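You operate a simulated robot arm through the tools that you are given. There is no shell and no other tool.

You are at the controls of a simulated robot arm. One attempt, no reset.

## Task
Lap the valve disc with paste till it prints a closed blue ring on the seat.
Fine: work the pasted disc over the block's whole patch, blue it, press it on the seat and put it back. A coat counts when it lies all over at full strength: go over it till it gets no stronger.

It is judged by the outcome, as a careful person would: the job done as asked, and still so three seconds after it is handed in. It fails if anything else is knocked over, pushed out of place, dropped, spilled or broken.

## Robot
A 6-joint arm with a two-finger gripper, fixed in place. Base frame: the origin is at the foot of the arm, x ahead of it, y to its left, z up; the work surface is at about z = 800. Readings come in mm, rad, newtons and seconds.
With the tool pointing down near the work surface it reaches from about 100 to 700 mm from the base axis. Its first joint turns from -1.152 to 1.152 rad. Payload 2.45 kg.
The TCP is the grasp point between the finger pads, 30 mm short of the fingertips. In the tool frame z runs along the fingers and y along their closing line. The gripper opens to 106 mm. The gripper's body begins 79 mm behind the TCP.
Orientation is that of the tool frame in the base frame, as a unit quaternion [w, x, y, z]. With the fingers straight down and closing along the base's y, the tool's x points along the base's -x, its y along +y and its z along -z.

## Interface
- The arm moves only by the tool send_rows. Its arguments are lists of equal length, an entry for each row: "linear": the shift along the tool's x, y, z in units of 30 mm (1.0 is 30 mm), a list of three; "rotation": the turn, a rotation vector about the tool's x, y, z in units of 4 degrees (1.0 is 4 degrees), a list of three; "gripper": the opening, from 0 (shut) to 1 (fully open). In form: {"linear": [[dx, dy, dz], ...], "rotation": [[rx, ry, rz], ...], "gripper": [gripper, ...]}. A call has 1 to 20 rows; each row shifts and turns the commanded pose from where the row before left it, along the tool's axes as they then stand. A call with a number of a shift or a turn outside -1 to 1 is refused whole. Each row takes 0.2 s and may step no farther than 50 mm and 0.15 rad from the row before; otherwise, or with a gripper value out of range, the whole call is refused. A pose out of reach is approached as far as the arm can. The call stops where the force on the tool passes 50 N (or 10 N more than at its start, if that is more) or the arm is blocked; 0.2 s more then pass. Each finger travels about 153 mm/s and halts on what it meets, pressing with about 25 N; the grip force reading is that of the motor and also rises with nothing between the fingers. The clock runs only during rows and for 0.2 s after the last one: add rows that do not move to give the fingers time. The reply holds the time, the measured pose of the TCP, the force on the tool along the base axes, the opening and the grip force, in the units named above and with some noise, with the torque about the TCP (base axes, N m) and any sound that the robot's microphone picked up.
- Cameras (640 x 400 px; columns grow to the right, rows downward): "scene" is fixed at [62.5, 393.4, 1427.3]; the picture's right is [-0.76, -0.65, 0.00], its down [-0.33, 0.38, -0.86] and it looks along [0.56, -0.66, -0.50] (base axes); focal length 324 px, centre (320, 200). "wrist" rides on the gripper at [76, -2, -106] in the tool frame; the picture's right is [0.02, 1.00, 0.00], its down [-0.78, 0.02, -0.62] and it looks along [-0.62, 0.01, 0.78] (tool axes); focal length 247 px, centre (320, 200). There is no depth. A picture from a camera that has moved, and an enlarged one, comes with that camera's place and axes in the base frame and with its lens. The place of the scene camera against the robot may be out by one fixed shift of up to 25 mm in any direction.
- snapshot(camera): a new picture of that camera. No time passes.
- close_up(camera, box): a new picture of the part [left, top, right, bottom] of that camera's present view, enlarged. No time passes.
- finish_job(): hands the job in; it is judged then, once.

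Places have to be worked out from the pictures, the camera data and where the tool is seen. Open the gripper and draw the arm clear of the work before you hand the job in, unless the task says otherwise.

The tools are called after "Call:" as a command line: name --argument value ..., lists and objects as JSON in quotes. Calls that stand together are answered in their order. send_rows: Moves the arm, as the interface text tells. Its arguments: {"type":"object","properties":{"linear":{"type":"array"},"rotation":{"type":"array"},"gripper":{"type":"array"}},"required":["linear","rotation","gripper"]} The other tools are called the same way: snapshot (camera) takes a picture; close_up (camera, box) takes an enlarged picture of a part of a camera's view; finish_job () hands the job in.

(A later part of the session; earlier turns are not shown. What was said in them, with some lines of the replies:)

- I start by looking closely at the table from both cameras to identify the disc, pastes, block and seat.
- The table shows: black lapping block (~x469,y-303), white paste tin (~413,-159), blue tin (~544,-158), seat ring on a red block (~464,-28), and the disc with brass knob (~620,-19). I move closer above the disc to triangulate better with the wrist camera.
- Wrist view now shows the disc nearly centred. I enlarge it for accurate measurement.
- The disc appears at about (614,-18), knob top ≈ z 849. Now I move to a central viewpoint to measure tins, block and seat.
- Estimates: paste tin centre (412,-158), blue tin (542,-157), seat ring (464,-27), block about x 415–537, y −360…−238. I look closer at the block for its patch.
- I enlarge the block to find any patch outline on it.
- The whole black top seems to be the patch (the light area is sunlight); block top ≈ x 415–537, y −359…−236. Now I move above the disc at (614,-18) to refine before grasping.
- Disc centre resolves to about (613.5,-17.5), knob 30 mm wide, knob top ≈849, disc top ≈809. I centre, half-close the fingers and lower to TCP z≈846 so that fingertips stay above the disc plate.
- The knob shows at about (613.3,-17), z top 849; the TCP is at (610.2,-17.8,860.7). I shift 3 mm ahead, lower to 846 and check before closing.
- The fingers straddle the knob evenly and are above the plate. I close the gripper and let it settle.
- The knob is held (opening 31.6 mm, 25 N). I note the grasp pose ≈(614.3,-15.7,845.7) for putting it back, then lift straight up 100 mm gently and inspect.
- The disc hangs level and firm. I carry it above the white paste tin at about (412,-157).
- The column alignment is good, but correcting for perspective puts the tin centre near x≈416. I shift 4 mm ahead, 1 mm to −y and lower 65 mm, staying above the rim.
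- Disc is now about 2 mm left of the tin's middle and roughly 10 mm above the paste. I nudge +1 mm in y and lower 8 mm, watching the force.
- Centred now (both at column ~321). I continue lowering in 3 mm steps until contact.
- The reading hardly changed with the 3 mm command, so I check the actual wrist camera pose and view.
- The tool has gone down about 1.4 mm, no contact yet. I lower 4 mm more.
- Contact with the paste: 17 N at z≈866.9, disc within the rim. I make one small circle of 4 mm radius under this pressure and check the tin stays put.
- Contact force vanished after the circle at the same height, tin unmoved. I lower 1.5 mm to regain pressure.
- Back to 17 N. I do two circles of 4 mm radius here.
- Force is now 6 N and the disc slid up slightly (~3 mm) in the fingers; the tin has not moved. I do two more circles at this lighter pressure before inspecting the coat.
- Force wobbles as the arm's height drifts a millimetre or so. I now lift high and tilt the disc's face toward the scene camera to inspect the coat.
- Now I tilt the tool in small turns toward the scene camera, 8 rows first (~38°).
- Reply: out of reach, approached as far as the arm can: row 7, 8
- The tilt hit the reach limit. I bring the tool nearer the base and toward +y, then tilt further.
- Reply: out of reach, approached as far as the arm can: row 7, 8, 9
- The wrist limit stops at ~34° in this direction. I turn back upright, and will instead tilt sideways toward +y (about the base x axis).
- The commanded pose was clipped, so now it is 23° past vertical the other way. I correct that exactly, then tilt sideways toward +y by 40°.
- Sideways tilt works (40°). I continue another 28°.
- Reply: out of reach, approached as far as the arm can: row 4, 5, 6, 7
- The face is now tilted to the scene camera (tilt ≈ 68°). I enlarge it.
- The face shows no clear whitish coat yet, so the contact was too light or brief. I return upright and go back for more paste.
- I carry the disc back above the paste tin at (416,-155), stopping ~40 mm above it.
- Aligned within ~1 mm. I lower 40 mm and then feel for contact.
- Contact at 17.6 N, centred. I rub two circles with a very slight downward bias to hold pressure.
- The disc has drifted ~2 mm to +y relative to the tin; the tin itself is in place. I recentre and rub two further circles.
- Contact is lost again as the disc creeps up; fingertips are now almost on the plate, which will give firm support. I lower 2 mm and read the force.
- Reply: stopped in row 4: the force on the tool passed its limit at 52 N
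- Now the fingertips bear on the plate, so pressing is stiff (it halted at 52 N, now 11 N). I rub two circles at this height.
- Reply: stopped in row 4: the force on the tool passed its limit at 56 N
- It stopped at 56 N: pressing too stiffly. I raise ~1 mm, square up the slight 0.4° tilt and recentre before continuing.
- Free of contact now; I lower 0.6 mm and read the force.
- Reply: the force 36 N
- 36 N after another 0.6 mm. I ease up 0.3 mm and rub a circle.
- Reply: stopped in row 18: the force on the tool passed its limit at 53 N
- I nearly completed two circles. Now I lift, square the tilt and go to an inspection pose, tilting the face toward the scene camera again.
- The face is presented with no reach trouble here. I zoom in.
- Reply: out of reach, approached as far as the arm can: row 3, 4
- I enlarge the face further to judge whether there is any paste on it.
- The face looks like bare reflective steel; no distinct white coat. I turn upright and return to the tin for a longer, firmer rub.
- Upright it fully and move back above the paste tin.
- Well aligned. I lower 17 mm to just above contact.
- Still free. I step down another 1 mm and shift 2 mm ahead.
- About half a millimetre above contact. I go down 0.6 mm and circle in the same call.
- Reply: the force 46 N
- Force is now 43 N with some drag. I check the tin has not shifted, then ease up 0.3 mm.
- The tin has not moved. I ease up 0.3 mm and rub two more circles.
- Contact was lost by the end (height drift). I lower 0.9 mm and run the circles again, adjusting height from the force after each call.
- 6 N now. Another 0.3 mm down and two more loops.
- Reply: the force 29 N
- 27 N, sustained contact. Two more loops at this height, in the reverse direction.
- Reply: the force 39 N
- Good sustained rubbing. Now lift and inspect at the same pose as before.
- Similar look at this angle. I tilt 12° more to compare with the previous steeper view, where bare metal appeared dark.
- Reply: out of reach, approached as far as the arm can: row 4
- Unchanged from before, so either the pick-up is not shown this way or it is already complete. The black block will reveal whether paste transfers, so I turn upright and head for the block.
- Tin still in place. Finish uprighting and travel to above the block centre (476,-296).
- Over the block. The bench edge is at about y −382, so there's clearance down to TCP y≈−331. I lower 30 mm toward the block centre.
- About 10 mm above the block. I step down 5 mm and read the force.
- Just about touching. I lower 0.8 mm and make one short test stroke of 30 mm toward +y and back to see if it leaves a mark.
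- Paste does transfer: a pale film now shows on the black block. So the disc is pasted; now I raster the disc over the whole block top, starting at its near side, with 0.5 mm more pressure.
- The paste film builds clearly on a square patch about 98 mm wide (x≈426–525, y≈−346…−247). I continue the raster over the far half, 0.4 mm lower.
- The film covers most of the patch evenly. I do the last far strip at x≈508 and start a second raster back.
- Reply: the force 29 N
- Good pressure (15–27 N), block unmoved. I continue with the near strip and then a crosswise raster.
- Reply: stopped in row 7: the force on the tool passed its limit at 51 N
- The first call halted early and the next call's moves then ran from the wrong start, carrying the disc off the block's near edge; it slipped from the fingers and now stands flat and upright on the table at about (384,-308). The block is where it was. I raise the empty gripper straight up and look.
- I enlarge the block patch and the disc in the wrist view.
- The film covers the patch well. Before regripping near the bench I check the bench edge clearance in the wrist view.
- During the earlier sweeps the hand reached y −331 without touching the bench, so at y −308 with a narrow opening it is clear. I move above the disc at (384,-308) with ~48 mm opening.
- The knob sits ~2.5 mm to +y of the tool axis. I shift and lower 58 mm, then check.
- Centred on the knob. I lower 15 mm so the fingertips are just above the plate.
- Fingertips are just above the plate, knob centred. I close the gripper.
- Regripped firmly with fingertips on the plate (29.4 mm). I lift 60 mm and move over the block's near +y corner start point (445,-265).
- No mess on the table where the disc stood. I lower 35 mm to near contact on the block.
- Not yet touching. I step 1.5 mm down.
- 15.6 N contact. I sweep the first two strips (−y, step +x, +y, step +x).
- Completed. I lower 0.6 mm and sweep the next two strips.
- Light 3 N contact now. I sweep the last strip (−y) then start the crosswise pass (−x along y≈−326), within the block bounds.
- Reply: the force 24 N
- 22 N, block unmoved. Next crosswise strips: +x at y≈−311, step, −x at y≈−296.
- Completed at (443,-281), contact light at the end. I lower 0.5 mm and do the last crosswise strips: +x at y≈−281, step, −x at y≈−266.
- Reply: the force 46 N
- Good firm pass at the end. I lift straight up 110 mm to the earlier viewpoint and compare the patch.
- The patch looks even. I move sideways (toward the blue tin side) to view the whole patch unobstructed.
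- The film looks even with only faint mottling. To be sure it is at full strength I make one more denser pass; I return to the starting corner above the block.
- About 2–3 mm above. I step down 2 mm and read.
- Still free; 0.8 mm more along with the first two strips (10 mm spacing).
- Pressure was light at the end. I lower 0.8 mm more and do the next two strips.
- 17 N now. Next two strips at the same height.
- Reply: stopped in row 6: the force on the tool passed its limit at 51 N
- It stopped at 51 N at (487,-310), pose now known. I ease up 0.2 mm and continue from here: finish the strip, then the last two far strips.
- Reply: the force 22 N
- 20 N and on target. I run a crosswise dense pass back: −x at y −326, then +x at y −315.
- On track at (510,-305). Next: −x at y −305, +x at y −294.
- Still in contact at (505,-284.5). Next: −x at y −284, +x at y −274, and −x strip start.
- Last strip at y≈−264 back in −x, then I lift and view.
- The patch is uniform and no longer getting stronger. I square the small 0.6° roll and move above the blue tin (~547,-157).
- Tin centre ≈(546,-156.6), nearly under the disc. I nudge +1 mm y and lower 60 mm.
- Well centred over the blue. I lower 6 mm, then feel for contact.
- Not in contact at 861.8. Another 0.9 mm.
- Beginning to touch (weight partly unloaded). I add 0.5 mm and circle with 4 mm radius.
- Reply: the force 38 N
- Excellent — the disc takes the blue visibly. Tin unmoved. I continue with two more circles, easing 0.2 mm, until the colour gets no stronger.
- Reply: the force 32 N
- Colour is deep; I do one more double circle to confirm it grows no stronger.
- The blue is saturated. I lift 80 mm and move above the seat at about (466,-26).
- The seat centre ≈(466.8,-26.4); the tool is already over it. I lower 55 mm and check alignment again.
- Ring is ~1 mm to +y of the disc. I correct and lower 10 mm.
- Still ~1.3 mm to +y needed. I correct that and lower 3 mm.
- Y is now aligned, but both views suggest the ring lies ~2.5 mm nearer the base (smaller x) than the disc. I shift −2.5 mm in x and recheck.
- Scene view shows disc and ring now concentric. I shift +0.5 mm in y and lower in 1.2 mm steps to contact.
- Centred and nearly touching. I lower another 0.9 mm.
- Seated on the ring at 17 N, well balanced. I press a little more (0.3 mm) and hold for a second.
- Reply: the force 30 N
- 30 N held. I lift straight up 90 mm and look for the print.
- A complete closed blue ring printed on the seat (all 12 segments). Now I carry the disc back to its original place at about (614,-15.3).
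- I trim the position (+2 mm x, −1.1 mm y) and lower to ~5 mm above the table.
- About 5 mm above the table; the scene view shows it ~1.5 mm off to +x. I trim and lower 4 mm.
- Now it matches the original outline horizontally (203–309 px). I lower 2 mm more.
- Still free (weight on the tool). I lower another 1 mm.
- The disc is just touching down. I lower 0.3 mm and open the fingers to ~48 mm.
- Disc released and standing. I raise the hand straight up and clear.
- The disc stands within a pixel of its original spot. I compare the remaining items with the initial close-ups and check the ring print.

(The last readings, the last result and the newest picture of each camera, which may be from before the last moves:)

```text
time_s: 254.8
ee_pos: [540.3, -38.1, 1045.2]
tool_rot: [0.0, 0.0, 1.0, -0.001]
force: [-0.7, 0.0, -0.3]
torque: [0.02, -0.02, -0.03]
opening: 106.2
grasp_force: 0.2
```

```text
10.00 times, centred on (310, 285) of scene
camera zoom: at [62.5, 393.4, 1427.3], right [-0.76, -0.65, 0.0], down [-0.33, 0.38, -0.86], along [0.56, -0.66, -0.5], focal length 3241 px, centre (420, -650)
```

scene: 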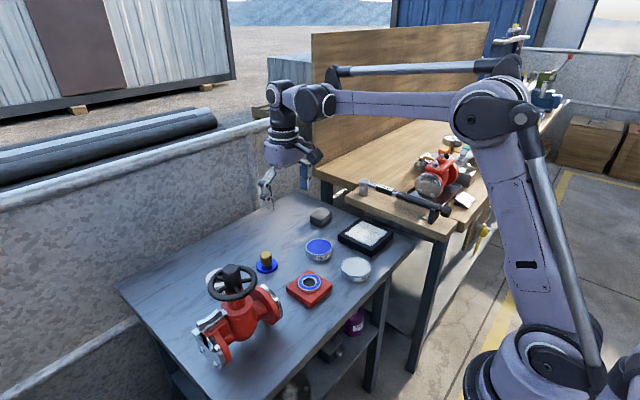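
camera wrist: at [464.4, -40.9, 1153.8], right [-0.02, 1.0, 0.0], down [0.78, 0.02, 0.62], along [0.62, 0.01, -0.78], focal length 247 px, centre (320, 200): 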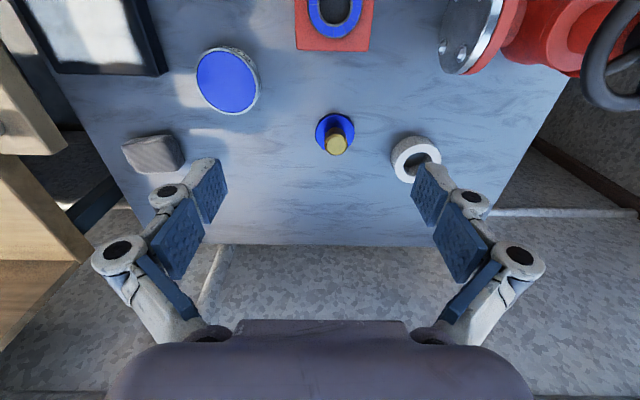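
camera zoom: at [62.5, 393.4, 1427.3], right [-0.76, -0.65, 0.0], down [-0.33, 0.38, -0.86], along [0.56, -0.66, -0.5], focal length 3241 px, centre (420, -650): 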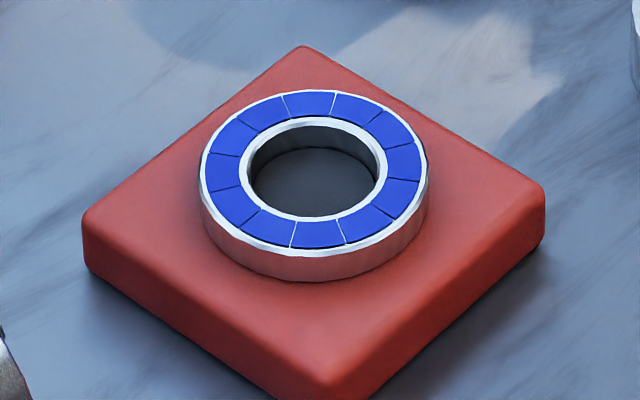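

Everything else is exactly where it was and the blue ring is closed. For completeness I view the block patch squarely from above with the empty hand.

Call:
send_rows --linear '[[0.3, -0.95, 0], [0.3, -0.95, 0], [0.3, -0.95, 0], [0.3, -0.95, 0], [0.3, -0.95, 0], [0.3, -0.95, 0], [0.3, -0.95, 0], [0.3, -0.95, 0], [0.3, -0.95, 0], [0, 0, 0], [0, 0, 0]]' --rotation '[[0, 0, 0], [0, 0, 0], [0, 0, 0], [0, 0, 0], [0, 0, 0], [0, 0, 0], [0, 0, 0], [0, 0, 0], [0, 0, 0], [0, 0, 0], [0, 0, 0]]' --gripper '[1, 1, 1, 1, 1, 1, 1, 1, 1, 1, 1]'

Call:
snapshot --camera "wrist"

Call:
close_up --camera "wrist" --box '[250, 50, 390, 170]'

Call:
close_up --camera "scene" --box '[335, 213, 399, 263]'

```text
time_s: 257.2
ee_pos: [461.6, -292.9, 1045.1]
tool_rot: [0.001, 0.0, 1.0, -0.001]
force: [1.0, -0.5, -0.3]
torque: [-0.02, 0.03, 0.01]
opening: 106.0
grasp_force: 0.3
```

```text
taken
camera wrist: at [385.6, -296.4, 1153.6], right [-0.02, 1.0, 0.0], down [0.78, 0.02, 0.62], along [0.62, 0.01, -0.78], focal length 247 px, centre (320, 200)
```

wrist: 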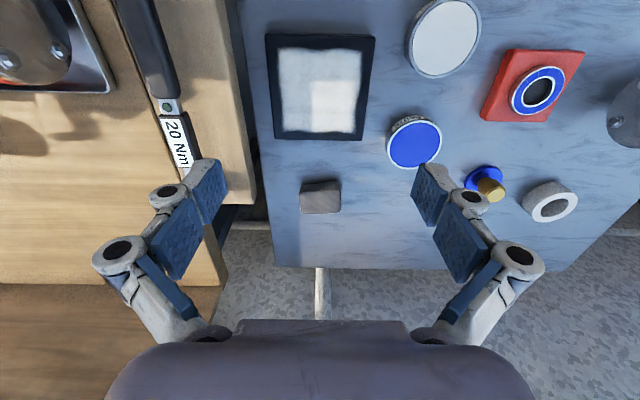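

```text
3.33 times, centred on (320, 110) of wrist
camera zoom: at [385.6, -296.4, 1153.6], right [-0.02, 1.0, 0.0], down [0.78, 0.02, 0.62], along [0.62, 0.01, -0.78], focal length 823 px, centre (320, 500)
```

zoom: 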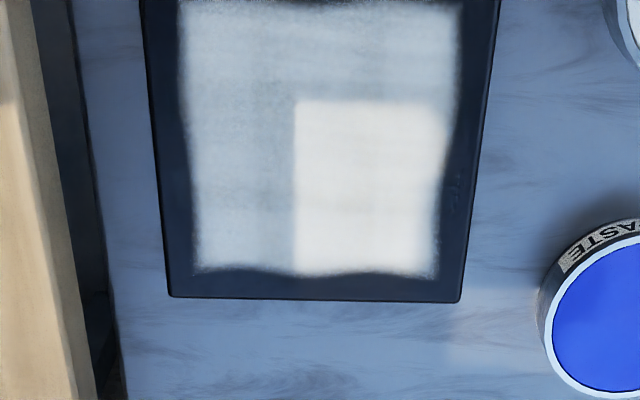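

```text
8.00 times, centred on (367, 238) of scene
camera zoom: at [62.6, 393.4, 1427.3], right [-0.76, -0.65, 0.0], down [-0.33, 0.38, -0.86], along [0.56, -0.66, -0.5], focal length 2593 px, centre (-56, -104)
```

zoom: 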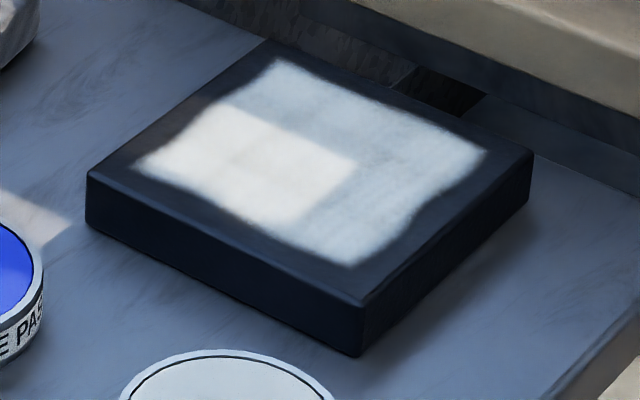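

The patch is evenly filmed. I draw the open hand back to its starting pose and then hand in.

Call:
send_rows --linear '[[0.258, 0.888, -0.437], [0.258, 0.888, -0.437], [0.258, 0.888, -0.437], [0.258, 0.888, -0.437], [0.258, 0.888, -0.437], [0.258, 0.888, -0.437], [0.258, 0.888, -0.437], [0.258, 0.888, -0.437], [0, 0, 0], [0, 0, 0]]' --rotation '[[0, 0, 0], [0, 0, 0], [0, 0, 0], [0, 0, 0], [0, 0, 0], [0, 0, 0], [0, 0, 0], [0, 0, 0], [0, 0, 0], [0, 0, 0]]' --gripper '[1, 1, 1, 1, 1, 1, 1, 1, 1, 1]'

Call:
snapshot --camera "scene"

Call:
snapshot --camera "wrist"

```text
time_s: 259.4
ee_pos: [397.2, -79.0, 1150.4]
tool_rot: [0.001, 0.0, 1.0, -0.001]
force: [1.0, 0.7, 0.2]
torque: [-0.01, 0.01, 0.02]
opening: 105.9
grasp_force: 0.1
```

```text
taken
```

scene: 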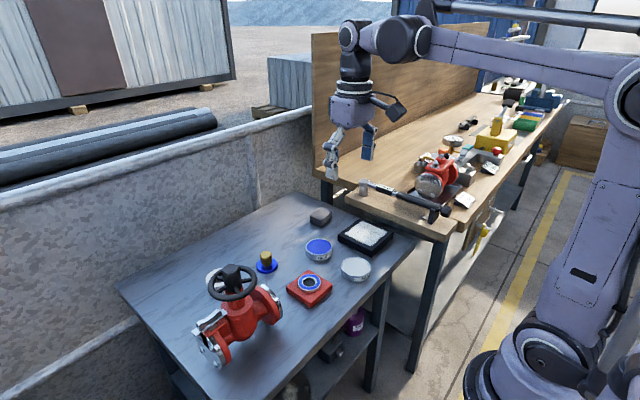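

```text
taken
camera wrist: at [320.7, -82.4, 1258.6], right [-0.02, 1.0, 0.0], down [0.78, 0.02, 0.62], along [0.62, 0.01, -0.78], focal length 247 px, centre (320, 200)
```

wrist: 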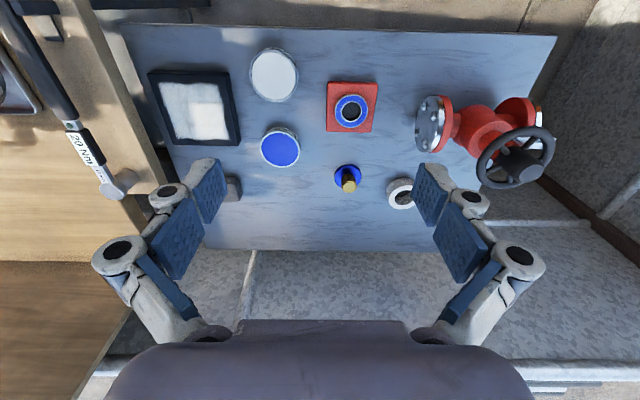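

The seat shows a closed blue ring, the disc is back in its place, every other item is where it was, and the arm is clear with the gripper open. I hand the job in.

Call:
finish_job

```text
The job is handed in.
```

The valve disc now prints a closed blue ring on the seat: all 12 segments came out blue. The disc is back on the table where it started, and the job is handed in. I have not seen the verdict.

- **Dropped disc:** Partway through lapping, a stroke halted at the force limit and the next batch of moves ran from the wrong place. The disc slid off the near edge of the block and out of the fingers. It landed upright on the table, about 25 mm down, and left no visible mark. I picked it up and carried on. A strict reading of "dropped" could count this against the job.
- **Paste and lapping:** The disc's own paste coat never showed clearly when I tilted it to the camera. It did leave a film over the block's whole patch, which I worked until it looked even and got no stronger. The wavy edge of that film did not change with further passes, so I took it as the patch's own outline.
- **Blue:** I rubbed the disc in the blue until the colour stopped deepening, then pressed it on the seat at about 30 N.
- **Everything else:** The block, both tins, the seat and the valve match their starting positions in the pictures. The arm is back at its starting pose with the gripper open. The disc still has its blue coat on, so it may mark the table where it stands.
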